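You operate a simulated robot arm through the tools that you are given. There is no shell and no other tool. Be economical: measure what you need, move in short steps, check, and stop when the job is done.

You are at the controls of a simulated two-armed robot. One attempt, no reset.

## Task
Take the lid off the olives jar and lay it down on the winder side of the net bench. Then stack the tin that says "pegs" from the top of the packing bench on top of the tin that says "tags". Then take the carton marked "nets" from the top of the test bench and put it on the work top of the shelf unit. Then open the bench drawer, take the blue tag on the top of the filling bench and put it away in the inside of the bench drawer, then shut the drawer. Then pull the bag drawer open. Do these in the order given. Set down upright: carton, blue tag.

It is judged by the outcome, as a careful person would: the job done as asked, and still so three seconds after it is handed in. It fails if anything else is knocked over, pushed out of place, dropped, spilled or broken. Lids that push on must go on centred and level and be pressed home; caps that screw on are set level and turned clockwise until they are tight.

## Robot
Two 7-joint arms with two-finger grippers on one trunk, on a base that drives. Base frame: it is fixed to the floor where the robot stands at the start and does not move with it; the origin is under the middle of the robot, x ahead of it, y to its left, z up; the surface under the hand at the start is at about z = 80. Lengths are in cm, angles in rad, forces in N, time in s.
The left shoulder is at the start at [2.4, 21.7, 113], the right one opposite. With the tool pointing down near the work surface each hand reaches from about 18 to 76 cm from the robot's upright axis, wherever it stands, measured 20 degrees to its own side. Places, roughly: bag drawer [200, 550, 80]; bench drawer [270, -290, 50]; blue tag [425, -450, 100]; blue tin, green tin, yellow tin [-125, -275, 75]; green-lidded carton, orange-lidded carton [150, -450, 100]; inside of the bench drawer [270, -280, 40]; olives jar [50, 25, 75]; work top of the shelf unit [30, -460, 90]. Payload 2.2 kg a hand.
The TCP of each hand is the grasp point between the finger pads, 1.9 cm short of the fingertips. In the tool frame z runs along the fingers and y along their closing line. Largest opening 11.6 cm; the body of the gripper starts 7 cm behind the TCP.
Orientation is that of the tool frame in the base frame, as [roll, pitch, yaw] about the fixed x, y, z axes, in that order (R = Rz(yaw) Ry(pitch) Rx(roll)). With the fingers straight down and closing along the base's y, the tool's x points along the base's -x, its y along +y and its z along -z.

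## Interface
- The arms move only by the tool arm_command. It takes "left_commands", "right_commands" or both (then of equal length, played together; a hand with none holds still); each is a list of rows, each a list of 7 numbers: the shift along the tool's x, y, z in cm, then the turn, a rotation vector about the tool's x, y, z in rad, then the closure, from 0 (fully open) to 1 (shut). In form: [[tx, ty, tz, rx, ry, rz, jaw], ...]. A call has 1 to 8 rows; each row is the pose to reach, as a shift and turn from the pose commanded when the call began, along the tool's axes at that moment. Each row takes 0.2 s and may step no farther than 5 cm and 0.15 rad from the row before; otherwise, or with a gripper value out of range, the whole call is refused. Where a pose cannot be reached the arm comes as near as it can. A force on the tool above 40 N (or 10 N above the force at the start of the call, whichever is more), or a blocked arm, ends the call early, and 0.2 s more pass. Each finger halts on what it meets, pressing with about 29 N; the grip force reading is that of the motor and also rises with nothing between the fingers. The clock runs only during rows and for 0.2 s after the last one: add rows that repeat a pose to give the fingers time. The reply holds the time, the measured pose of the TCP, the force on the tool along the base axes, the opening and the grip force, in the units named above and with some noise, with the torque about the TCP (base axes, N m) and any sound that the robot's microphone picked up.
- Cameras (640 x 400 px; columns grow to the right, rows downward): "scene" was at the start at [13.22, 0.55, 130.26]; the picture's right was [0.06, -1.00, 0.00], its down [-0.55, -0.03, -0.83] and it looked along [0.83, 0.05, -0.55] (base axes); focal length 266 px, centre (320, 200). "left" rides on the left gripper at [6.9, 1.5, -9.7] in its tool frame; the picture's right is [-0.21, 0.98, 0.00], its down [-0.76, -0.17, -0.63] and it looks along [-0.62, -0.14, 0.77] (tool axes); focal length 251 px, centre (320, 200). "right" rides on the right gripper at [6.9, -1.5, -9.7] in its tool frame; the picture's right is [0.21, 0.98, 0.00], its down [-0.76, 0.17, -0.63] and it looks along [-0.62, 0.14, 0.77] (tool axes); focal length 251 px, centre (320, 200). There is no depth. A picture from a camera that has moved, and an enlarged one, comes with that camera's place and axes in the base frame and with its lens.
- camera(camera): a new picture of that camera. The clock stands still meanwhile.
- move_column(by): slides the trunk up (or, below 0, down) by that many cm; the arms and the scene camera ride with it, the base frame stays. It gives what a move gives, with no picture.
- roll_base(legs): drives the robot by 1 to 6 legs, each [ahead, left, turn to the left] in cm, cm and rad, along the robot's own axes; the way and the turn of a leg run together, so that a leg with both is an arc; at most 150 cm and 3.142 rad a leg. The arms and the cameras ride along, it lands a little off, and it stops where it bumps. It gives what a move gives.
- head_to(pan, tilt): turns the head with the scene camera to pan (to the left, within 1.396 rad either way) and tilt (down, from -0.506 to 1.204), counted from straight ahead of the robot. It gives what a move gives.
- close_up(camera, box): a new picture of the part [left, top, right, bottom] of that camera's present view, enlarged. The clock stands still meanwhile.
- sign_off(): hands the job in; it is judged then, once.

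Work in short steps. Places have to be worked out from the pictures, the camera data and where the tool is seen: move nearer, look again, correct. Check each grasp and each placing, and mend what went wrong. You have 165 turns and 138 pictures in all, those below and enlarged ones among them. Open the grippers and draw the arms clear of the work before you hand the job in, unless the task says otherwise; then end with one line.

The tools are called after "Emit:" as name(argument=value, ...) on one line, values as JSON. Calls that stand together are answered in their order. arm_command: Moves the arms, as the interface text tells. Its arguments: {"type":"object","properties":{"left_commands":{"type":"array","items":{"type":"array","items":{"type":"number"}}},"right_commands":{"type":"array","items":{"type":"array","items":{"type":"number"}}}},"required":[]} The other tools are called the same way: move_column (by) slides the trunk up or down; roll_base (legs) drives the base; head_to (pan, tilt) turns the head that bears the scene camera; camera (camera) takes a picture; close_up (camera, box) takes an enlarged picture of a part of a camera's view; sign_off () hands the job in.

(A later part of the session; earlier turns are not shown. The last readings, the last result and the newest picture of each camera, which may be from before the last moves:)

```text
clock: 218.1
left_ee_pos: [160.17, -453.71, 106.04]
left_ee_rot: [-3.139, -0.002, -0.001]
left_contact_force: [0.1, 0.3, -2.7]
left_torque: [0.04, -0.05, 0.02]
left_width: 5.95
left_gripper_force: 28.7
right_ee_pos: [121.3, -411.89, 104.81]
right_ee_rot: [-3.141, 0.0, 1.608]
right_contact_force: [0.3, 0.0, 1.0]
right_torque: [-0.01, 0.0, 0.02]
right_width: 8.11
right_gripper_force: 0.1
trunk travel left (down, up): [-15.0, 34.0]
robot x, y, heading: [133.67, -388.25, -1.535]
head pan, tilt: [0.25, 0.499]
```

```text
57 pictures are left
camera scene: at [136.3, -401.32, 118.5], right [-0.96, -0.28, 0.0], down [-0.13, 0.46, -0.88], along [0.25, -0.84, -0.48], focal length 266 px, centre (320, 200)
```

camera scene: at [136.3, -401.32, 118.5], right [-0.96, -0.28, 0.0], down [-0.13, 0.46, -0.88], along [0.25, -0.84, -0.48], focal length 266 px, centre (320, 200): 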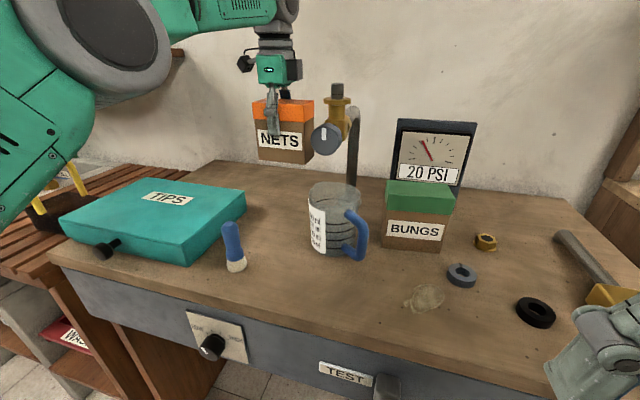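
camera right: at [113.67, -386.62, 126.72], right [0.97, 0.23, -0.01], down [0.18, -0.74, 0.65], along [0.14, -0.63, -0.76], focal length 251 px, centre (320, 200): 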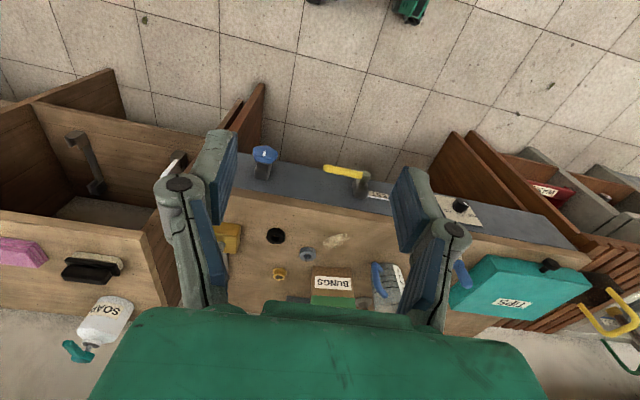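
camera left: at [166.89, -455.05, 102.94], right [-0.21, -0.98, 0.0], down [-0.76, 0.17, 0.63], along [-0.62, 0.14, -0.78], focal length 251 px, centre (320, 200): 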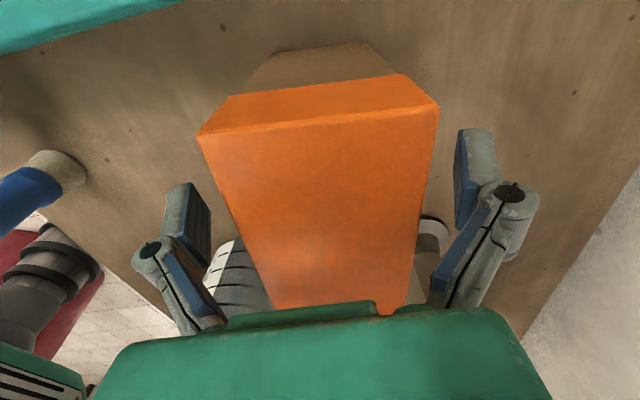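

The carton and its lid come up together. I draw it back toward the robot, then back away from the bench.

Emit:
arm_command(left_commands=[[0.5, -1, -1, 0, 0, 0, 0.8], [1.5, -4, -2, 0, 0, 0, 0.8], [2.5, -8, -2, 0, 0, 0, 0.8], [3.5, -12, -2, 0, 0, 0, 0.8], [4, -16, -2, 0, 0, 0, 0.8], [4, -20, -2, 0, 0, 0, 0.8], [4, -23, -2, 0, 0, 0, 0.8], [4, -25, -2, 0, 0, 0, 0.8]])

Emit:
roll_base(legs=[[-40, 0, 0]])

Emit:
move_column(by=0.1)

Emit:
roll_base(legs=[[0, 0, -1.57]])

Emit:
move_column(by=0.1)

```text
clock: 219.9
left_ee_pos: [164.44, -428.42, 107.95]
left_ee_rot: [-3.14, -0.001, 0.0]
left_contact_force: [0.7, 0.3, -1.6]
left_torque: [-0.03, -0.04, -0.02]
left_width: 5.94
left_gripper_force: 28.8
right_ee_pos: [121.61, -411.8, 104.75]
right_ee_rot: [-3.14, 0.0, 1.604]
right_contact_force: [-0.4, 0.2, 0.4]
right_torque: [0.02, 0.01, -0.01]
right_width: 8.12
right_gripper_force: 0.1
trunk travel left (down, up): [-15.0, 34.0]
robot x, y, heading: [133.57, -388.12, -1.538]
head pan, tilt: [0.25, 0.499]
```

```text
clock: 222.4
left_ee_pos: [162.75, -388.55, 108.02]
left_ee_rot: [-3.141, -0.001, -0.005]
left_contact_force: [-0.1, 0.6, -1.9]
left_torque: [-0.01, -0.02, 0.0]
left_width: 5.88
left_gripper_force: 29.1
right_ee_pos: [120.01, -371.75, 104.83]
right_ee_rot: [3.141, 0.003, 1.601]
right_contact_force: [-0.1, 0.1, -0.6]
right_torque: [-0.01, 0.0, -0.02]
right_width: 8.13
right_gripper_force: 0.0
trunk travel left (down, up): [-15.0, 34.0]
robot x, y, heading: [132.42, -348.33, -1.542]
head pan, tilt: [0.25, 0.499]
```

```text
clock: 222.9
left_ee_pos: [162.64, -388.41, 108.23]
left_ee_rot: [3.14, -0.003, -0.005]
left_contact_force: [0.2, 0.1, -2.3]
left_torque: [-0.02, -0.01, 0.01]
left_width: 5.95
left_gripper_force: 28.4
right_ee_pos: [120.07, -371.55, 105.09]
right_ee_rot: [-3.141, 0.002, 1.602]
right_contact_force: [0.0, 0.0, -0.3]
right_torque: [-0.02, 0.0, 0.04]
right_width: 8.13
right_gripper_force: 0.0
trunk travel left (down, up): [-15.1, 33.9]
robot x, y, heading: [132.54, -348.26, -1.541]
head pan, tilt: [0.25, 0.499]
```

```text
clock: 227.2
left_ee_pos: [91.76, -378.17, 108.14]
left_ee_rot: [3.139, -0.001, -1.587]
left_contact_force: [0.6, -0.1, -4.0]
left_torque: [-0.04, 0.0, 0.03]
left_width: 5.91
left_gripper_force: 28.9
right_ee_pos: [108.96, -335.72, 104.94]
right_ee_rot: [3.141, 0.0, 0.018]
right_contact_force: [-0.2, -0.2, -0.9]
right_torque: [0.0, 0.0, -0.05]
right_width: 8.09
right_gripper_force: 0.1
trunk travel left (down, up): [-15.1, 33.9]
robot x, y, heading: [131.99, -347.97, -3.128]
head pan, tilt: [0.25, 0.499]
```

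```text
clock: 227.7
left_ee_pos: [91.85, -378.23, 108.41]
left_ee_rot: [3.139, -0.002, -1.587]
left_contact_force: [0.2, -0.3, -3.3]
left_torque: [0.0, 0.02, 0.0]
left_width: 5.91
left_gripper_force: 28.4
right_ee_pos: [109.18, -335.72, 105.0]
right_ee_rot: [3.141, 0.002, 0.018]
right_contact_force: [-0.5, -0.2, 0.0]
right_torque: [0.0, 0.01, 0.01]
right_width: 8.12
right_gripper_force: 0.2
trunk travel left (down, up): [-15.2, 33.8]
robot x, y, heading: [132.07, -348.34, -3.118]
head pan, tilt: [0.25, 0.499]
```

Steady. I drive 128 cm along -x, turn back to face the shelf unit, and look.

Emit:
roll_base(legs=[[128, 0, 0], [0, 0, 1.56]])

Emit:
head_to(pan=0.35, tilt=0.3)

Emit:
camera(camera="scene")

```text
clock: 238.0
left_ee_pos: [32.74, -390.33, 108.34]
left_ee_rot: [3.141, -0.002, -0.036]
left_contact_force: [0.3, -0.2, -2.7]
left_torque: [0.01, 0.0, -0.01]
left_width: 5.9
left_gripper_force: 29.6
right_ee_pos: [-9.48, -372.31, 105.05]
right_ee_rot: [-3.141, 0.004, 1.572]
right_contact_force: [-0.1, -0.8, 0.3]
right_torque: [-0.01, 0.0, -0.05]
right_width: 8.11
right_gripper_force: 0.0
trunk travel left (down, up): [-15.2, 33.8]
robot x, y, heading: [3.66, -349.41, -1.565]
head pan, tilt: [0.25, 0.499]
```

```text
clock: 238.7
left_ee_pos: [32.72, -390.34, 108.43]
left_ee_rot: [3.138, -0.002, -0.035]
left_contact_force: [0.2, -0.5, -2.1]
left_torque: [0.0, -0.03, 0.0]
left_width: 5.93
left_gripper_force: 29.3
right_ee_pos: [-9.47, -372.16, 105.12]
right_ee_rot: [3.141, 0.006, 1.571]
right_contact_force: [0.2, -0.2, 0.1]
right_torque: [0.05, 0.04, -0.02]
right_width: 8.12
right_gripper_force: 0.1
trunk travel left (down, up): [-15.2, 33.8]
robot x, y, heading: [3.61, -349.38, -1.571]
head pan, tilt: [0.351, 0.3]
```

```text
56 pictures are left
camera scene: at [6.86, -362.49, 120.55], right [-0.94, -0.34, 0.0], down [-0.1, 0.28, -0.95], along [0.33, -0.9, -0.3], focal length 266 px, centre (320, 200)
```

scene: 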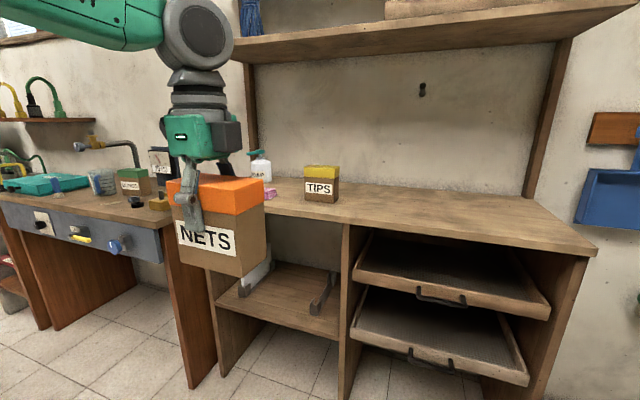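

The work top is at z≈91.5 with its front edge near y=-432; there's a free area right of the TIPS carton around [15, -441]. I drive 25 cm forward and move the carton in front of that spot.

Emit:
roll_base(legs=[[25, 0, 0]])

Emit:
arm_command(left_commands=[[-2, 0, 0, 0, 0, 0, 0.8], [-4.5, 0, 0, 0, 0, 0, 0.8], [-7, 0, 0, 0, 0, 0.01, 0.8], [-10, 0, 0, 0, 0, 0, 0.8], [-13, 0, 0, 0, 0, -0.01, 0.8], [-15.5, 0, 0, 0, 0, -0.02, 0.8], [-16.5, 0, 0, 0, 0, -0.03, 0.8], [-16.5, 0, 0, 0, 0, -0.03, 0.8]])

Emit:
move_column(by=0.1)

Emit:
camera(camera="scene")

Emit:
camera(camera="right")

```text
clock: 240.5
left_ee_pos: [32.76, -415.2, 108.33]
left_ee_rot: [3.14, -0.001, -0.037]
left_contact_force: [0.4, 0.1, -3.2]
left_torque: [0.03, -0.01, -0.01]
left_width: 5.87
left_gripper_force: 29.1
right_ee_pos: [-9.47, -397.15, 105.03]
right_ee_rot: [3.141, 0.004, 1.568]
right_contact_force: [-0.3, -1.1, -0.8]
right_torque: [0.01, -0.04, -0.01]
right_width: 8.12
right_gripper_force: 0.2
trunk travel left (down, up): [-15.2, 33.8]
robot x, y, heading: [3.56, -373.86, -1.573]
head pan, tilt: [0.351, 0.3]
```

```text
clock: 242.3
left_ee_pos: [16.18, -414.54, 108.45]
left_ee_rot: [3.138, -0.002, -0.005]
left_contact_force: [0.3, 0.2, -2.3]
left_torque: [0.02, 0.0, 0.0]
left_width: 5.95
left_gripper_force: 29.4
right_ee_pos: [-9.52, -397.07, 105.06]
right_ee_rot: [3.14, 0.007, 1.569]
right_contact_force: [0.9, 1.1, -0.4]
right_torque: [-0.02, 0.03, 0.02]
right_width: 8.11
right_gripper_force: 0.1
trunk travel left (down, up): [-15.2, 33.8]
robot x, y, heading: [3.33, -374.76, -1.567]
head pan, tilt: [0.351, 0.3]
```

```text
clock: 242.8
left_ee_pos: [16.16, -414.54, 108.51]
left_ee_rot: [3.14, -0.001, -0.007]
left_contact_force: [0.0, 0.2, -2.1]
left_torque: [-0.02, -0.01, 0.03]
left_width: 5.9
left_gripper_force: 29.4
right_ee_pos: [-9.57, -396.91, 105.17]
right_ee_rot: [3.14, 0.006, 1.57]
right_contact_force: [-0.5, -0.3, -0.4]
right_torque: [0.01, 0.01, 0.0]
right_width: 8.12
right_gripper_force: 0.1
trunk travel left (down, up): [-15.3, 33.7]
robot x, y, heading: [3.79, -374.04, -1.577]
head pan, tilt: [0.351, 0.3]
```

```text
55 pictures are left
camera scene: at [6.69, -387.36, 120.66], right [-0.94, -0.34, 0.0], down [-0.1, 0.28, -0.95], along [0.33, -0.9, -0.3], focal length 266 px, centre (320, 200)
```

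scene: 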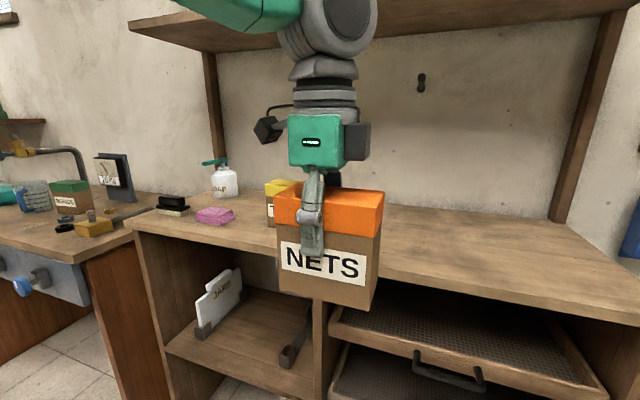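

```text
54 pictures are left
camera right: at [-11.09, -389.83, 114.85], right [0.98, 0.21, 0.0], down [0.16, -0.75, 0.64], along [0.14, -0.62, -0.77], focal length 251 px, centre (320, 200)
```

right: 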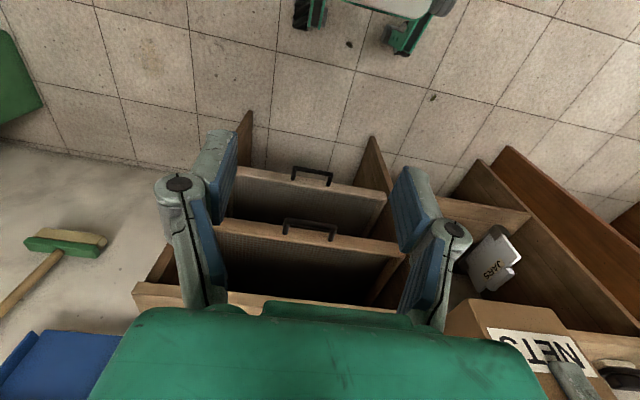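

The upper shelf overhangs, so the wrist must go in low. I lower to about z=102.5 first, then edge forward and check.

Emit:
arm_command(left_commands=[[-0.3, 0, 2, 0, 0, 0, 0.8], [-0.6, 0, 4, 0, 0, 0, 0.8], [-0.8, 0, 6, 0, 0, 0, 0.8], [-0.8, 2, 6, 0, 0, 0, 0.8], [-0.8, 5, 6, 0, 0, 0, 0.8], [-0.8, 8, 6, 0, 0, 0, 0.8], [-0.8, 11, 6, 0, 0, 0, 0.8], [-0.8, 13, 6, 0, 0, 0, 0.8]])

Emit:
camera(camera="scene")

Emit:
camera(camera="left")

```text
clock: 244.6
left_ee_pos: [15.14, -427.77, 102.52]
left_ee_rot: [3.138, -0.003, -0.006]
left_contact_force: [0.0, -0.5, -2.7]
left_torque: [0.03, -0.01, -0.04]
left_width: 5.9
left_gripper_force: 28.8
right_ee_pos: [-9.69, -397.0, 105.13]
right_ee_rot: [3.139, 0.005, 1.569]
right_contact_force: [0.7, -0.3, 0.3]
right_torque: [0.04, -0.03, 0.02]
right_width: 8.11
right_gripper_force: 0.0
trunk travel left (down, up): [-15.3, 33.7]
robot x, y, heading: [3.42, -374.46, -1.576]
head pan, tilt: [0.351, 0.3]
```

```text
53 pictures are left
camera scene: at [6.62, -387.52, 120.64], right [-0.94, -0.34, 0.0], down [-0.1, 0.28, -0.95], along [0.33, -0.9, -0.3], focal length 266 px, centre (320, 200)
```

scene: 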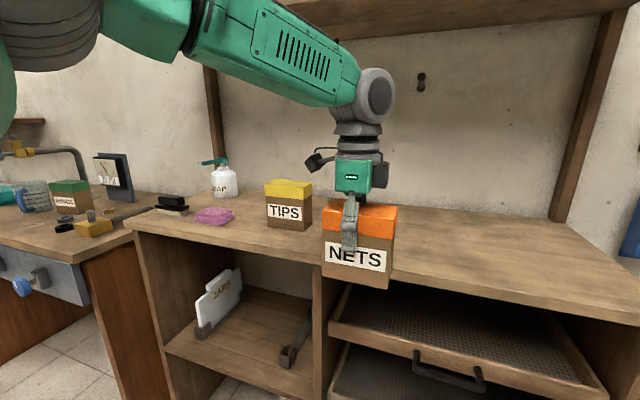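

```text
52 pictures are left
camera left: at [21.91, -429.25, 112.06], right [-0.22, -0.98, 0.0], down [-0.76, 0.17, 0.63], along [-0.61, 0.14, -0.78], focal length 251 px, centre (320, 200)
```

left: 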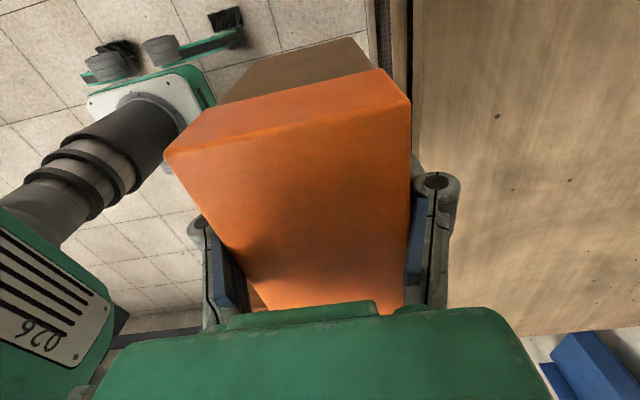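

The wrist sits well below the upper shelf and the work top edge is near y=-434.8. I move on to y≈-443.

Emit:
arm_command(left_commands=[[0, 2, 0, 0, 0, 0, 0.8], [0, 5, 0, 0, 0, 0, 0.8], [0, 8, 0, 0, 0, 0, 0.8], [0, 11, 0, 0, 0, 0, 0.8], [0, 13.5, 0, 0, 0, 0, 0.8], [0, 15.2, 0, 0, 0, 0, 0.8], [0, 15.2, 0, 0, 0, 0, 0.8]])

Emit:
arm_command(left_commands=[[0, 0, 0.4, 0, 0, 0, 0.8], [0, 0, 0.9, 0, 0, 0, 0.8], [0, 0, 1.4, 0, 0, 0, 0.8], [0, 0, 1.8, 0, 0, 0, 0.8]])

Emit:
camera(camera="scene")

```text
clock: 246.2
left_ee_pos: [15.93, -441.48, 102.05]
left_ee_rot: [3.139, -0.004, -0.007]
left_contact_force: [0.7, 0.1, -2.7]
left_torque: [-0.02, -0.03, 0.0]
left_width: 5.92
left_gripper_force: 29.0
left hand out of reach, approached as far as the arm can: row 5, 6, 7
right_ee_pos: [-9.53, -396.94, 105.16]
right_ee_rot: [3.14, 0.005, 1.568]
right_contact_force: [0.0, 0.1, -0.6]
right_torque: [0.02, -0.01, 0.0]
right_width: 8.12
right_gripper_force: 0.1
trunk travel left (down, up): [-15.3, 33.7]
robot x, y, heading: [3.29, -374.52, -1.573]
head pan, tilt: [0.351, 0.3]
```

```text
clock: 247.2
left_ee_pos: [16.06, -441.42, 100.38]
left_ee_rot: [3.139, -0.004, -0.004]
left_contact_force: [-0.2, 0.0, -2.3]
left_torque: [0.03, -0.04, 0.02]
left_width: 5.93
left_gripper_force: 28.8
right_ee_pos: [-9.57, -396.95, 105.21]
right_ee_rot: [3.14, 0.004, 1.569]
right_contact_force: [-0.5, 0.2, 0.6]
right_torque: [0.01, 0.01, -0.02]
right_width: 8.12
right_gripper_force: 0.1
trunk travel left (down, up): [-15.3, 33.7]
robot x, y, heading: [3.81, -374.16, -1.573]
head pan, tilt: [0.351, 0.3]
```

```text
51 pictures are left
camera scene: at [6.62, -387.56, 120.64], right [-0.94, -0.34, 0.0], down [-0.1, 0.28, -0.95], along [0.33, -0.9, -0.3], focal length 266 px, centre (320, 200)
```

scene: 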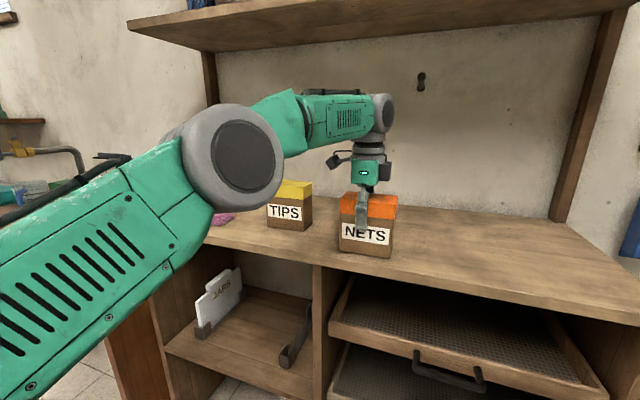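

The carton is inside the edge and just above the top. I lower in small steps until contact.

Emit:
arm_command(left_commands=[[0, 0, 0.3, 0, 0, 0, 0.8], [0, 0, 0.6, 0, 0, 0, 0.8], [0, 0, 0.9, 0, 0, 0, 0.8], [0, 0, 1.2, 0, 0, 0, 0.8]])

Emit:
close_up(camera="scene", box=[300, 140, 440, 280])

```text
clock: 248.2
left_ee_pos: [15.92, -441.2, 99.77]
left_ee_rot: [3.126, -0.003, -0.002]
left_contact_force: [-1.2, -11.1, 31.1]
left_torque: [-0.02, 0.02, 0.04]
left_width: 5.89
left_gripper_force: 28.9
right_ee_pos: [-9.68, -396.76, 105.4]
right_ee_rot: [3.137, 0.007, 1.57]
right_contact_force: [1.0, 0.3, -0.4]
right_torque: [-0.02, 0.01, 0.02]
right_width: 8.13
right_gripper_force: 0.1
trunk travel left (down, up): [-15.3, 33.7]
robot x, y, heading: [3.56, -374.67, -1.57]
head pan, tilt: [0.351, 0.3]
```

```text
2.86 times, centred on (370, 210) of scene
camera zoom: at [6.46, -387.21, 120.73], right [-0.94, -0.34, 0.0], down [-0.1, 0.28, -0.96], along [0.33, -0.9, -0.3], focal length 761 px, centre (177, 171)
```

zoom: 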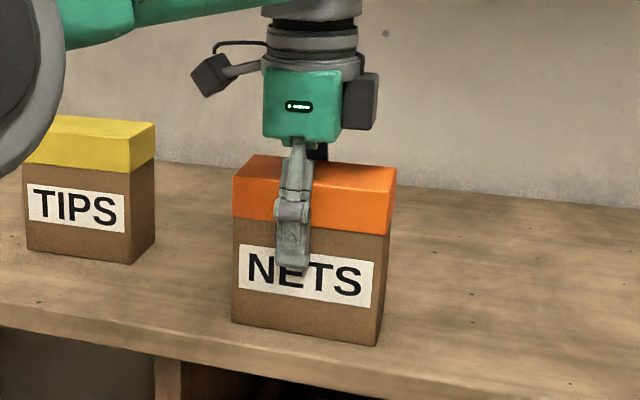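

Contact at 31 N with the carton fully on the work top. I ease the pressure, open, and rise straight up.

Emit:
arm_command(left_commands=[[0, 0, -0.3, 0, 0, 0, 0.8], [0, 0, -0.5, 0, 0, 0, 0.8], [0, 0, -0.5, 0, 0, 0, 0.4], [0, 0, -0.5, 0, 0, 0, 0.2], [0, 0, -0.5, 0, 0, 0, 0.1], [0, 0, -0.5, 0, 0, 0, 0.1]])

Emit:
close_up(camera="scene", box=[300, 140, 440, 280])

Emit:
camera(camera="left")

```text
clock: 249.6
left_ee_pos: [15.99, -441.19, 99.8]
left_ee_rot: [3.138, -0.003, -0.005]
left_contact_force: [-0.3, -0.1, 0.2]
left_torque: [0.0, -0.02, 0.0]
left_width: 10.41
left_gripper_force: 0.1
right_ee_pos: [-9.65, -396.82, 105.3]
right_ee_rot: [3.139, 0.006, 1.569]
right_contact_force: [-0.3, -0.4, -1.0]
right_torque: [0.02, 0.02, -0.01]
right_width: 8.11
right_gripper_force: 0.0
trunk travel left (down, up): [-15.3, 33.7]
robot x, y, heading: [3.23, -373.92, -1.57]
head pan, tilt: [0.351, 0.3]
```

```text
2.86 times, centred on (370, 210) of scene
camera zoom: at [6.61, -387.49, 120.65], right [-0.94, -0.34, 0.0], down [-0.1, 0.28, -0.95], along [0.33, -0.9, -0.3], focal length 761 px, centre (177, 171)
```

zoom: 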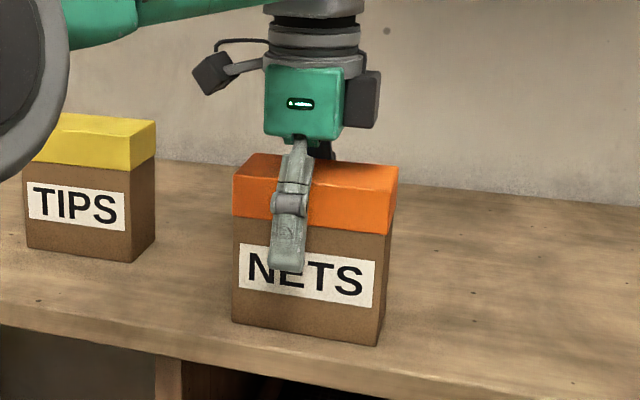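

```text
48 pictures are left
camera left: at [22.77, -442.77, 109.33], right [-0.22, -0.98, 0.0], down [-0.76, 0.17, 0.63], along [-0.61, 0.14, -0.78], focal length 251 px, centre (320, 200)
```

left: 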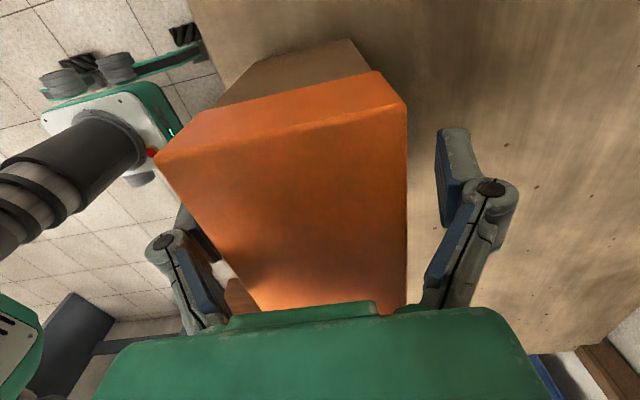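

The carton stands free. I rise 6.8 cm (wrist still below the upper shelf), then draw back over it.

Emit:
arm_command(left_commands=[[0, -0.2, -1, 0, 0, 0, 0], [0, -0.2, -2.5, 0, 0, 0, 0], [0, -0.2, -4, 0, 0, 0, 0], [0, -0.2, -5.5, 0, 0, 0, 0], [0, -0.2, -7, 0, 0, 0, 0], [0, -0.2, -7.2, 0, 0, 0, 0]])

Emit:
close_up(camera="scene", box=[280, 0, 460, 280])

```text
clock: 251.0
left_ee_pos: [16.23, -439.95, 106.31]
left_ee_rot: [3.138, -0.003, -0.006]
left_contact_force: [-0.1, 0.4, -0.2]
left_torque: [-0.01, 0.01, 0.0]
left_width: 11.61
left_gripper_force: 0.0
left hand out of reach, approached as far as the arm can: row 3, 4, 5, 6
right_ee_pos: [-9.58, -396.9, 105.11]
right_ee_rot: [3.14, 0.007, 1.568]
right_contact_force: [-0.3, 0.3, 0.7]
right_torque: [0.0, 0.0, 0.01]
right_width: 8.11
right_gripper_force: 0.2
trunk travel left (down, up): [-15.3, 33.7]
robot x, y, heading: [3.46, -374.49, -1.571]
head pan, tilt: [0.351, 0.3]
```

```text
1.43 times, centred on (370, 140) of scene
camera zoom: at [6.6, -387.49, 120.65], right [-0.94, -0.34, 0.0], down [-0.1, 0.28, -0.95], along [0.33, -0.9, -0.3], focal length 380 px, centre (249, 286)
```

zoom: 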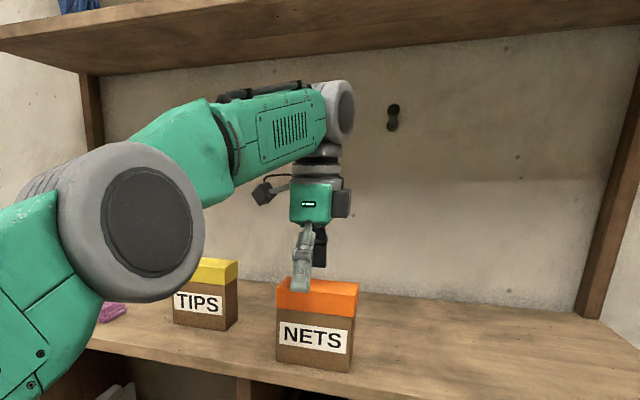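

The tips are barely at lid height; I raise the column 4 cm for clearance, then back the base off.

Emit:
move_column(by=4)

Emit:
roll_base(legs=[[-35, 0, 0]])

Emit:
camera(camera="scene")

```text
clock: 251.9
left_ee_pos: [16.1, -439.97, 110.0]
left_ee_rot: [3.138, -0.003, -0.005]
left_contact_force: [0.7, 0.0, 0.7]
left_torque: [0.04, 0.0, 0.02]
left_width: 11.6
left_gripper_force: 0.1
right_ee_pos: [-9.66, -396.85, 109.19]
right_ee_rot: [3.139, 0.003, 1.57]
right_contact_force: [0.3, -0.2, -0.5]
right_torque: [0.0, 0.02, -0.03]
right_width: 8.12
right_gripper_force: 0.0
trunk travel left (down, up): [-19.3, 29.7]
robot x, y, heading: [3.54, -374.12, -1.571]
head pan, tilt: [0.351, 0.3]
```

```text
clock: 254.1
left_ee_pos: [16.4, -405.15, 110.31]
left_ee_rot: [3.136, -0.004, -0.006]
left_contact_force: [0.5, -0.7, 0.8]
left_torque: [-0.01, 0.01, 0.03]
left_width: 11.61
left_gripper_force: 0.1
right_ee_pos: [-9.55, -362.18, 109.22]
right_ee_rot: [3.142, 0.008, 1.57]
right_contact_force: [-0.4, 0.1, 1.1]
right_torque: [0.0, 0.02, 0.02]
right_width: 8.11
right_gripper_force: 0.0
trunk travel left (down, up): [-19.3, 29.7]
robot x, y, heading: [3.58, -339.76, -1.569]
head pan, tilt: [0.351, 0.3]
```

```text
46 pictures are left
camera scene: at [6.65, -352.75, 124.65], right [-0.94, -0.34, 0.0], down [-0.1, 0.28, -0.95], along [0.33, -0.9, -0.3], focal length 266 px, centre (320, 200)
```

scene: 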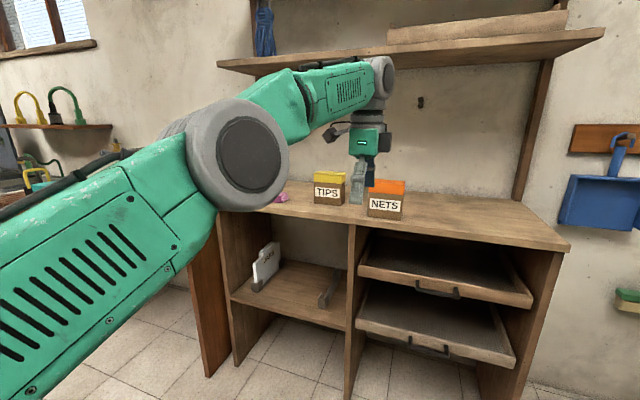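

NETS stands on the work top. Now I fold the left arm, turn to face +x and look for the bench drawer near [270, -290].

Emit:
arm_command(left_commands=[[1.5, -3.5, 0, 0, 0, -0.13, 0.3], [3, -7, 0, 0, 0, -0.26, 0.3], [4.5, -11, 0, 0, 0, -0.39, 0.3], [6, -15, 0, 0, 0, -0.52, 0.3], [7.5, -19, 0, 0, 0, -0.65, 0.3], [9, -23, 0, 0, 0, -0.78, 0.3], [10.5, -27, 0, 0, 0, -0.91, 0.3], [12, -30, 0, 0, 0, -1.04, 0.3]])

Emit:
arm_command(left_commands=[[0, 0, 0, 0, 0, -0.13, 0.3], [0, 0, 0, 0, 0, -0.26, 0.3], [0, 0, 0, 0, 0, -0.39, 0.3], [0, 0, 0, 0, 0, -0.52, 0.3]])

Emit:
roll_base(legs=[[0, 0, 1.57]])

Emit:
head_to(pan=0, tilt=0.25)

Emit:
camera(camera="scene")

```text
clock: 255.9
left_ee_pos: [29.24, -374.89, 110.08]
left_ee_rot: [3.139, 0.01, 1.034]
left_contact_force: [-0.6, -0.3, 0.3]
left_torque: [-0.04, 0.03, 0.01]
left_width: 8.07
left_gripper_force: 0.0
right_ee_pos: [-8.91, -361.77, 109.34]
right_ee_rot: [-3.137, 0.009, 1.571]
right_contact_force: [0.7, 0.5, 0.2]
right_torque: [0.0, 0.04, 0.02]
right_width: 8.1
right_gripper_force: 0.2
trunk travel left (down, up): [-19.3, 29.7]
robot x, y, heading: [3.51, -339.62, -1.571]
head pan, tilt: [0.351, 0.3]
```

```text
clock: 256.9
left_ee_pos: [28.62, -375.01, 110.09]
left_ee_rot: [3.14, 0.006, 1.555]
left_contact_force: [-0.2, 0.5, -0.3]
left_torque: [0.02, 0.01, 0.01]
left_width: 8.12
left_gripper_force: 0.1
right_ee_pos: [-9.46, -361.9, 109.34]
right_ee_rot: [3.141, 0.009, 1.57]
right_contact_force: [0.1, -0.7, 0.1]
right_torque: [0.01, -0.02, 0.0]
right_width: 8.14
right_gripper_force: 0.2
trunk travel left (down, up): [-19.3, 29.7]
robot x, y, heading: [3.64, -339.88, -1.572]
head pan, tilt: [0.351, 0.3]
```

```text
clock: 261.1
left_ee_pos: [39.48, -315.22, 110.12]
left_ee_rot: [3.14, 0.006, 3.108]
left_contact_force: [-0.2, 0.6, 0.7]
left_torque: [-0.02, -0.03, -0.02]
left_width: 8.13
left_gripper_force: 0.1
right_ee_pos: [25.54, -352.96, 109.27]
right_ee_rot: [-3.14, 0.01, 3.121]
right_contact_force: [-0.7, -0.4, 0.4]
right_torque: [0.0, 0.0, 0.0]
right_width: 8.12
right_gripper_force: 0.0
trunk travel left (down, up): [-19.3, 29.7]
robot x, y, heading: [3.53, -339.65, -0.022]
head pan, tilt: [0.351, 0.3]
```

```text
clock: 261.9
left_ee_pos: [39.24, -315.12, 110.25]
left_ee_rot: [3.139, 0.009, 3.109]
left_contact_force: [0.6, -0.6, -0.2]
left_torque: [0.01, -0.02, -0.01]
left_width: 8.14
left_gripper_force: 0.0
right_ee_pos: [25.47, -352.87, 109.31]
right_ee_rot: [3.141, 0.011, 3.123]
right_contact_force: [-0.9, -0.2, -0.1]
right_torque: [-0.01, 0.0, 0.04]
right_width: 8.12
right_gripper_force: 0.1
trunk travel left (down, up): [-19.3, 29.7]
robot x, y, heading: [3.44, -339.7, -0.025]
head pan, tilt: [0.0, 0.25]
```

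```text
45 pictures are left
camera scene: at [17.0, -339.88, 125.13], right [-0.02, -1.0, 0.0], down [-0.25, 0.0, -0.97], along [0.97, -0.02, -0.25], focal length 266 px, centre (320, 200)
```

scene: 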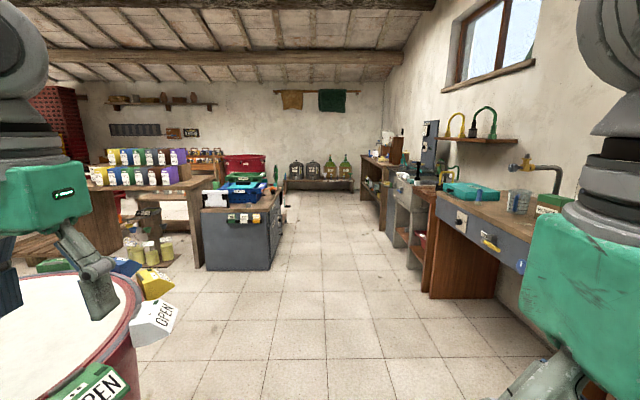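

The grey bench ahead with its side face near y=-298 should carry the bench drawer. I drive along the aisle to about x=200 and look.

Emit:
roll_base(legs=[[140, 0, 0], [60, 0, 0.02]])

Emit:
head_to(pan=0.5, tilt=0.5)

Emit:
camera(camera="scene")

```text
clock: 272.0
left_ee_pos: [241.6, -317.46, 110.24]
left_ee_rot: [3.139, 0.009, 3.134]
left_contact_force: [0.4, 0.2, 0.0]
left_torque: [0.0, 0.01, 0.0]
left_width: 8.11
left_gripper_force: 0.1
right_ee_pos: [228.74, -355.71, 109.33]
right_ee_rot: [-3.142, 0.009, -3.135]
right_contact_force: [-0.3, 0.4, 0.2]
right_torque: [0.0, 0.0, 0.0]
right_width: 8.1
right_gripper_force: 0.1
trunk travel left (down, up): [-19.3, 29.7]
robot x, y, heading: [206.33, -342.71, 0.01]
head pan, tilt: [0.0, 0.25]
```

```text
clock: 273.0
left_ee_pos: [241.35, -317.39, 110.3]
left_ee_rot: [3.14, 0.007, 3.134]
left_contact_force: [-0.4, 0.0, 0.2]
left_torque: [-0.02, -0.02, -0.02]
left_width: 8.11
left_gripper_force: 0.0
right_ee_pos: [228.6, -355.6, 109.28]
right_ee_rot: [-3.14, 0.012, -3.135]
right_contact_force: [0.5, -0.4, -0.5]
right_torque: [-0.02, 0.0, 0.0]
right_width: 8.13
right_gripper_force: 0.1
trunk travel left (down, up): [-19.3, 29.7]
robot x, y, heading: [206.5, -342.97, 0.009]
head pan, tilt: [0.499, 0.499]
```

```text
44 pictures are left
camera scene: at [218.56, -338.52, 122.83], right [0.48, -0.88, 0.0], down [-0.42, -0.23, -0.88], along [0.77, 0.42, -0.48], focal length 266 px, centre (320, 200)
```

scene: 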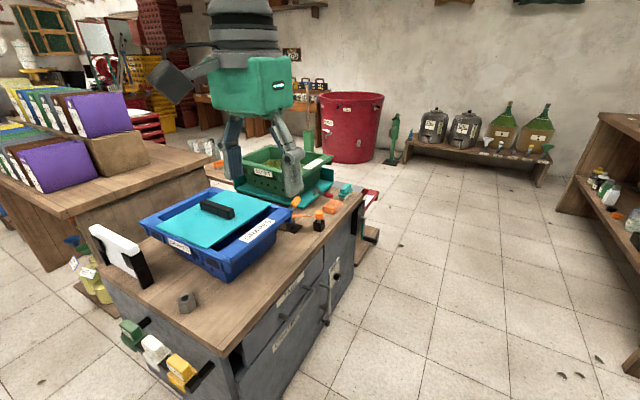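

The drawer face is on the -y side of the grey bench. I drive to stand squarely before it, facing +y.

Emit:
roll_base(legs=[[0, 0, -0.3], [72, 0, 0], [0, 0, 1.86]])

Emit:
head_to(pan=0, tilt=0.75)

Emit:
camera(camera="scene")

```text
clock: 282.3
left_ee_pos: [251.44, -327.35, 110.27]
left_ee_rot: [3.14, 0.007, -1.615]
left_contact_force: [-1.2, -0.2, 0.2]
left_torque: [-0.01, -0.04, -0.02]
left_width: 8.11
left_gripper_force: 0.0
right_ee_pos: [289.05, -341.63, 109.29]
right_ee_rot: [3.141, 0.012, -1.6]
right_contact_force: [0.4, 0.1, 0.3]
right_torque: [0.01, 0.0, -0.02]
right_width: 8.13
right_gripper_force: 0.0
trunk travel left (down, up): [-19.3, 29.7]
robot x, y, heading: [275.65, -362.84, 1.539]
head pan, tilt: [0.499, 0.499]
```

```text
clock: 283.2
left_ee_pos: [251.5, -327.56, 110.29]
left_ee_rot: [3.139, 0.011, -1.615]
left_contact_force: [0.5, -0.3, 0.4]
left_torque: [-0.02, -0.03, 0.0]
left_width: 8.15
left_gripper_force: 0.1
right_ee_pos: [289.14, -341.63, 109.42]
right_ee_rot: [3.141, 0.011, -1.601]
right_contact_force: [-0.6, 0.3, -0.1]
right_torque: [0.01, -0.01, 0.0]
right_width: 8.14
right_gripper_force: 0.1
trunk travel left (down, up): [-19.3, 29.7]
robot x, y, heading: [275.75, -363.46, 1.54]
head pan, tilt: [0.0, 0.75]
```

```text
43 pictures are left
camera scene: at [275.9, -351.09, 120.63], right [1.0, -0.03, 0.0], down [-0.02, -0.68, -0.73], along [0.02, 0.73, -0.68], focal length 266 px, centre (320, 200)
```

scene: 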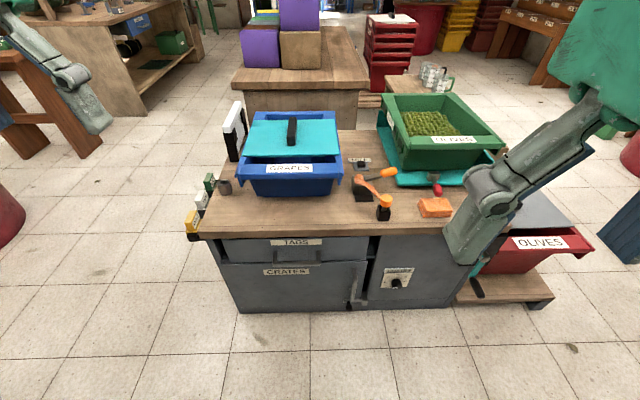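

Emit:
close_up(camera="scene", box=[205, 220, 385, 320])

```text
3.56 times, centred on (295, 270) of scene
camera zoom: at [275.9, -351.09, 120.63], right [1.0, -0.03, 0.0], down [-0.02, -0.68, -0.73], along [0.02, 0.73, -0.68], focal length 947 px, centre (409, -49)
```

zoom: 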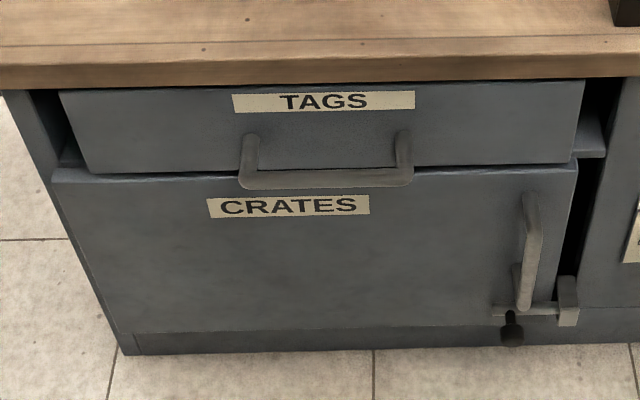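

The bench drawer is "TAGS": bar handle at about [269.4, -301, 45.5], drawer z 40–52. I lower the trunk, turn the left gripper a quarter turn, and tilt it forward to grip the bar.

Emit:
move_column(by=-18)

Emit:
arm_command(left_commands=[[0, 0, 0, 0, 0, 0.13, 0.3], [0, 0, 0, 0, 0, 0.26, 0.3], [0, 0, 0, 0, 0, 0.39, 0.3], [0, 0, 0, 0, 0, 0.52, 0.3], [0, 0, 0, 0, 0, 0.65, 0.3], [0, 0, 0, 0, 0, 0.78, 0.3], [0, 0, 0, 0, 0, 0.91, 0.3], [0, 0, 0, 0, 0, 1.04, 0.3]])

Emit:
arm_command(left_commands=[[0, 0, 0, 0, 0, 0.13, 0.4], [0, 0, 0, 0, 0, 0.26, 0.4], [0, 0, 0, 0, 0, 0.39, 0.4], [0, 0, 0, 0, 0, 0.485, 0.4]])

Emit:
arm_command(left_commands=[[0, 0, 1, -0.13, 0, 0, 0.5], [0, -1, 4, -0.26, 0, 0, 0.5], [0, -2, 7, -0.39, 0, 0, 0.5], [0, -3, 10, -0.52, 0, 0, 0.5], [0, -4, 13, -0.65, 0, 0, 0.5], [0, -4, 16, -0.75, 0, 0, 0.5]])

Emit:
camera(camera="scene")

```text
clock: 285.2
left_ee_pos: [251.52, -327.64, 92.25]
left_ee_rot: [3.14, 0.011, -1.614]
left_contact_force: [-0.2, 0.4, -0.3]
left_torque: [-0.02, 0.0, -0.03]
left_width: 8.12
left_gripper_force: 0.0
right_ee_pos: [289.12, -341.75, 91.47]
right_ee_rot: [3.14, 0.012, -1.6]
right_contact_force: [-0.6, 1.0, -0.5]
right_torque: [0.01, 0.0, 0.03]
right_width: 8.15
right_gripper_force: 0.1
trunk travel left (down, up): [-1.3, 47.7]
robot x, y, heading: [275.37, -363.4, 1.54]
head pan, tilt: [0.0, 0.75]
```

```text
clock: 287.0
left_ee_pos: [251.41, -327.7, 92.24]
left_ee_rot: [3.133, 0.004, -2.659]
left_contact_force: [-0.2, -0.7, 0.3]
left_torque: [-0.01, 0.01, -0.01]
left_width: 8.13
left_gripper_force: 0.1
right_ee_pos: [289.21, -341.71, 91.39]
right_ee_rot: [3.141, 0.013, -1.6]
right_contact_force: [-0.1, 0.2, -1.2]
right_torque: [-0.03, 0.01, -0.02]
right_width: 8.15
right_gripper_force: 0.1
trunk travel left (down, up): [-1.3, 47.7]
robot x, y, heading: [275.95, -363.39, 1.54]
head pan, tilt: [0.0, 0.75]
```

```text
clock: 288.0
left_ee_pos: [251.43, -327.57, 92.27]
left_ee_rot: [3.131, -0.003, -3.141]
left_contact_force: [0.0, -0.2, -0.5]
left_torque: [-0.01, -0.02, 0.03]
left_width: 6.96
left_gripper_force: 0.0
right_ee_pos: [289.19, -341.65, 91.28]
right_ee_rot: [-3.142, 0.013, -1.602]
right_contact_force: [0.4, 0.1, 0.7]
right_torque: [-0.01, -0.01, -0.01]
right_width: 8.13
right_gripper_force: 0.0
trunk travel left (down, up): [-1.3, 47.7]
robot x, y, heading: [275.61, -363.52, 1.54]
head pan, tilt: [0.0, 0.75]
```

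```text
clock: 289.4
left_ee_pos: [256.08, -321.09, 79.85]
left_ee_rot: [2.384, -0.004, -3.14]
left_contact_force: [-0.1, -0.1, -0.7]
left_torque: [0.01, 0.03, -0.03]
left_width: 5.82
left_gripper_force: 0.1
left hand out of reach, approached as far as the arm can: row 4, 5, 6
right_ee_pos: [289.29, -341.51, 91.27]
right_ee_rot: [3.14, 0.01, -1.6]
right_contact_force: [0.0, 0.7, -0.8]
right_torque: [0.0, 0.02, -0.01]
right_width: 8.11
right_gripper_force: 0.0
trunk travel left (down, up): [-1.3, 47.7]
robot x, y, heading: [275.69, -363.11, 1.542]
head pan, tilt: [0.0, 0.75]
```

```text
41 pictures are left
camera scene: at [276.11, -350.94, 102.59], right [1.0, -0.03, 0.0], down [-0.02, -0.69, -0.73], along [0.02, 0.73, -0.69], focal length 266 px, centre (320, 200)
```

scene: 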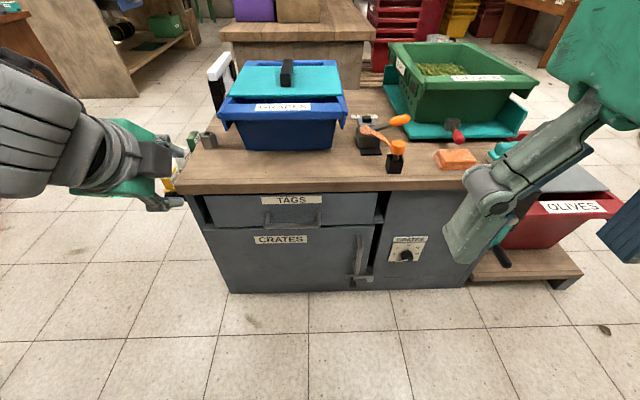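

The tool now points forward and down at 43°. I move to a pre-grasp point 6 cm short of the handle along the tool axis.

Emit:
arm_command(left_commands=[[-1.7, -1.1, 4.1, 0, 0, 0, 0.5], [-3.4, -2.2, 8.2, 0, 0, 0, 0.5], [-5, -3.4, 12.3, 0, 0, 0, 0.5], [-6.7, -4.5, 16.4, 0, 0, 0, 0.5], [-8.3, -5.6, 20.5, 0, 0, 0, 0.5], [-10, -6.8, 24.6, 0, 0, 0, 0.5], [-11.6, -7.9, 28.7, 0, 0, 0, 0.5], [-13.3, -9, 32.8, 0, 0, 0, 0.5]])

Emit:
close_up(camera="scene", box=[180, 150, 400, 300])

Emit:
camera(camera="left")

```text
clock: 291.2
left_ee_pos: [268.58, -304.78, 49.89]
left_ee_rot: [2.38, -0.004, -3.14]
left_contact_force: [-0.5, 0.3, -0.4]
left_torque: [-0.01, 0.02, 0.0]
left_width: 5.8
left_gripper_force: 0.0
right_ee_pos: [289.33, -341.79, 91.39]
right_ee_rot: [3.14, 0.012, -1.601]
right_contact_force: [-0.3, -0.5, -0.8]
right_torque: [-0.02, 0.0, 0.01]
right_width: 8.1
right_gripper_force: 0.0
trunk travel left (down, up): [-1.3, 47.7]
robot x, y, heading: [275.75, -363.26, 1.542]
head pan, tilt: [0.0, 0.75]
```

```text
2.67 times, centred on (290, 225) of scene
camera zoom: at [276.14, -350.95, 102.6], right [1.0, -0.03, 0.0], down [-0.02, -0.68, -0.73], along [0.02, 0.73, -0.68], focal length 710 px, centre (400, 133)
```

zoom: 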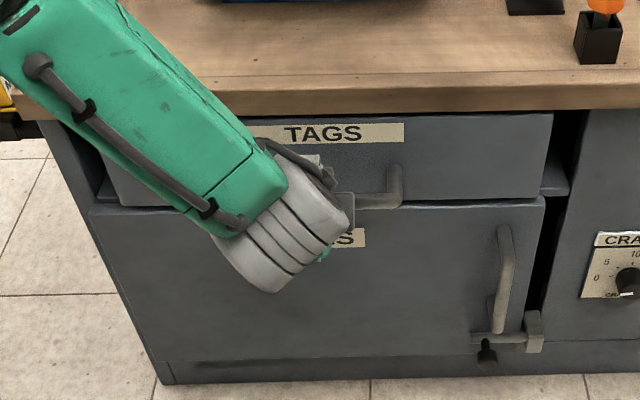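

```text
39 pictures are left
camera left: at [261.62, -310.37, 57.69], right [0.22, 0.71, 0.67], down [0.76, -0.56, 0.34], along [0.62, 0.44, -0.66], focal length 251 px, centre (320, 200)
```

left: 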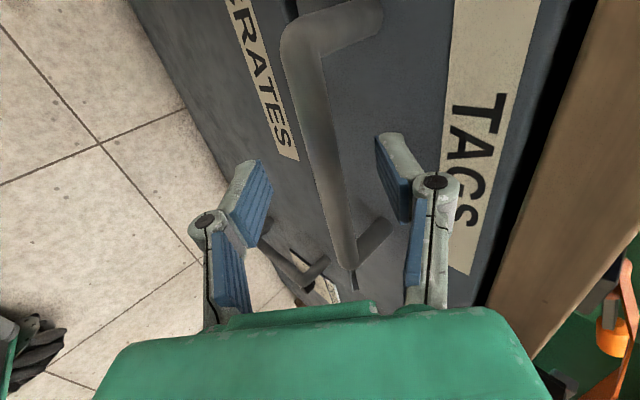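

The bar lies right between the fingers. I advance 5.3 cm along the tool and close on it.

Emit:
arm_command(left_commands=[[0, 0, 1.5, 0, 0, 0, 0.6], [0, -0.1, 3, 0, 0, 0, 0.6], [0, -0.1, 4.3, 0, 0, 0, 0.6], [0, -0.1, 5.3, 0, 0, 0, 0.6], [0, -0.1, 5.3, 0, 0, 0, 0.75], [0, -0.1, 5.3, 0, 0, 0, 0.9], [0, -0.1, 5.3, 0, 0, 0, 1], [0, -0.1, 5.3, 0, 0, 0, 1]])

Emit:
camera(camera="left")

```text
clock: 293.0
left_ee_pos: [268.7, -301.38, 46.06]
left_ee_rot: [2.381, -0.005, -3.141]
left_contact_force: [-0.6, 0.4, 0.3]
left_torque: [-0.01, 0.01, 0.01]
left_width: 0.2
left_gripper_force: 29.5
right_ee_pos: [289.34, -341.79, 91.28]
right_ee_rot: [3.14, 0.013, -1.602]
right_contact_force: [-0.6, 0.7, 0.5]
right_torque: [-0.05, 0.05, -0.02]
right_width: 8.15
right_gripper_force: 0.0
trunk travel left (down, up): [-1.3, 47.7]
robot x, y, heading: [275.95, -363.12, 1.544]
head pan, tilt: [0.0, 0.75]
```

```text
38 pictures are left
camera left: at [261.72, -306.95, 54.0], right [0.22, 0.71, 0.67], down [0.76, -0.56, 0.34], along [0.62, 0.44, -0.66], focal length 251 px, centre (320, 200)
```

left: 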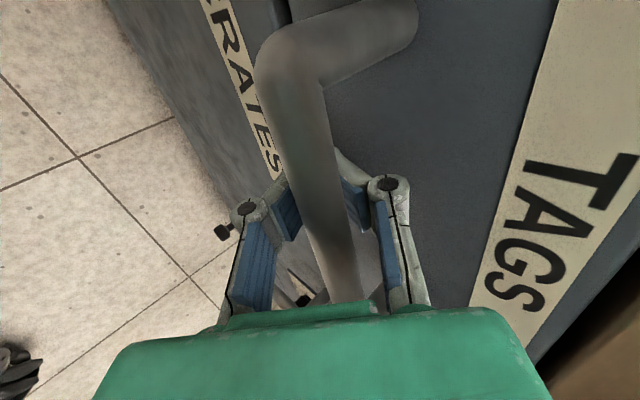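

The fingers have closed beyond the bar, caging it, which is a good hook. I pull straight back (-y) gently.

Emit:
arm_command(left_commands=[[0, -1.1, -1, 0, 0, 0, 1], [0, -2.2, -2.1, 0, 0, 0, 1], [0, -3.6, -3.4, 0, 0, 0, 1], [0, -5.1, -4.8, 0, 0, 0, 1], [0, -6.5, -6.2, 0, 0, 0, 1], [0, -8, -7.6, 0, 0, 0, 1], [0, -9.4, -8.9, 0, 0, 0, 1]])

Emit:
camera(camera="scene")

```text
clock: 294.6
left_ee_pos: [268.66, -314.34, 45.97]
left_ee_rot: [2.381, -0.003, -3.14]
left_contact_force: [-0.5, -0.5, -0.3]
left_torque: [-0.01, 0.02, -0.01]
left_width: 0.16
left_gripper_force: 29.2
right_ee_pos: [289.41, -341.75, 91.33]
right_ee_rot: [3.139, 0.012, -1.599]
right_contact_force: [0.4, 0.4, 0.0]
right_torque: [0.03, -0.01, -0.03]
right_width: 8.1
right_gripper_force: 0.0
trunk travel left (down, up): [-1.3, 47.7]
robot x, y, heading: [275.89, -363.51, 1.537]
head pan, tilt: [0.0, 0.75]
```

```text
37 pictures are left
camera scene: at [276.12, -351.05, 102.62], right [1.0, -0.03, 0.0], down [-0.02, -0.68, -0.73], along [0.02, 0.73, -0.68], focal length 266 px, centre (320, 200)
```

scene: 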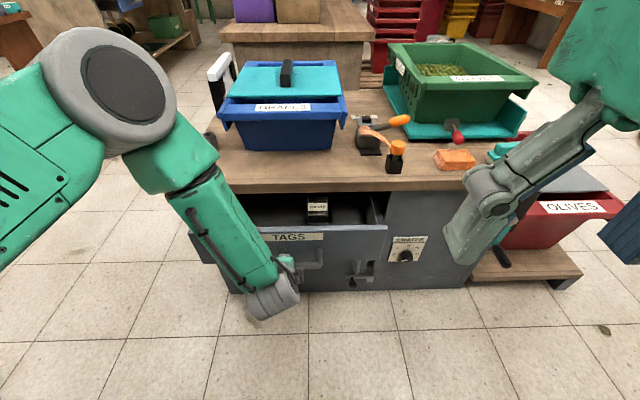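

The drawer slides easily and is open about 13 cm. I pull 8 cm more.

Emit:
arm_command(left_commands=[[0, -1.4, -1.3, 0, 0, 0, 1], [0, -2.9, -2.7, 0, 0, 0, 1], [0, -4.4, -4.1, 0, 0, 0, 1], [0, -5.8, -5.5, 0, 0, 0, 1]])

Emit:
close_up(camera="scene", box=[170, 160, 420, 330])

```text
clock: 295.6
left_ee_pos: [268.56, -322.35, 46.0]
left_ee_rot: [2.381, -0.005, -3.139]
left_contact_force: [-0.3, -0.2, -0.3]
left_torque: [0.01, 0.05, -0.01]
left_width: 0.17
left_gripper_force: 29.4
right_ee_pos: [289.21, -341.86, 91.38]
right_ee_rot: [3.139, 0.012, -1.601]
right_contact_force: [-0.5, 0.2, -1.0]
right_torque: [0.01, 0.01, -0.01]
right_width: 8.09
right_gripper_force: 0.1
trunk travel left (down, up): [-1.3, 47.7]
robot x, y, heading: [275.37, -363.58, 1.533]
head pan, tilt: [0.0, 0.75]
```

```text
2.35 times, centred on (295, 245) of scene
camera zoom: at [276.13, -351.08, 102.62], right [1.0, -0.03, 0.0], down [-0.02, -0.68, -0.73], along [0.02, 0.73, -0.68], focal length 627 px, centre (379, 94)
```

zoom: 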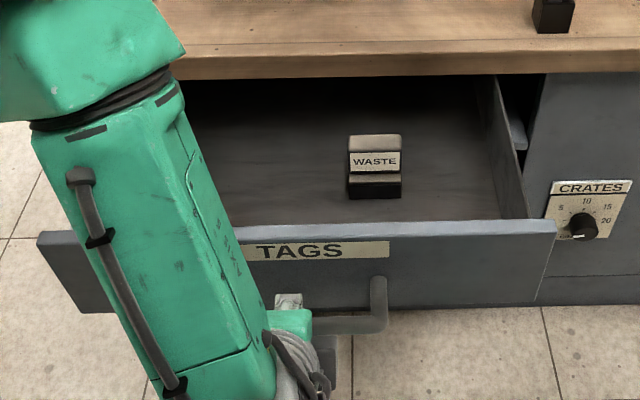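

The drawer is open about 21 cm, holding a "WASTE" tag near [276, -302]. I open the fingers, withdraw along the tool and raise the hand.

Emit:
arm_command(left_commands=[[0, 0, 0, 0, 0, 0, 0.7], [0, 0, 0, 0, 0, 0, 0.5], [0, 0, 0, 0, 0, 0, 0.5], [0, 0, -2.5, 0, 0, 0, 0.5], [0, 0, -5, 0, 0, 0, 0.5], [0, 0, -8, 0, 0, 0, 0.5], [0, 0, -11, 0, 0, 0, 0.5]])

Emit:
close_up(camera="scene", box=[170, 160, 420, 330])

```text
clock: 297.2
left_ee_pos: [268.81, -330.0, 54.17]
left_ee_rot: [2.379, -0.003, -3.14]
left_contact_force: [0.6, -0.5, -0.2]
left_torque: [0.01, -0.02, 0.0]
left_width: 5.8
left_gripper_force: 0.0
right_ee_pos: [289.31, -341.77, 91.49]
right_ee_rot: [3.14, 0.013, -1.599]
right_contact_force: [-0.2, 0.3, 0.1]
right_torque: [0.0, 0.01, -0.01]
right_width: 8.12
right_gripper_force: 0.1
trunk travel left (down, up): [-1.3, 47.7]
robot x, y, heading: [275.5, -363.47, 1.542]
head pan, tilt: [0.0, 0.75]
```

```text
2.35 times, centred on (295, 245) of scene
camera zoom: at [276.17, -351.13, 102.63], right [1.0, -0.03, 0.0], down [-0.02, -0.68, -0.73], along [0.02, 0.73, -0.68], focal length 627 px, centre (379, 94)
```

zoom: 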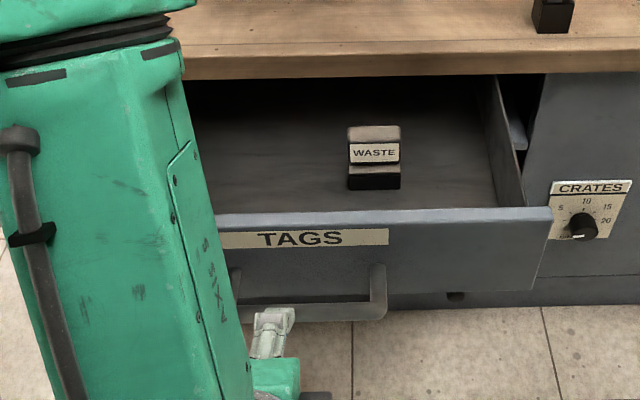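

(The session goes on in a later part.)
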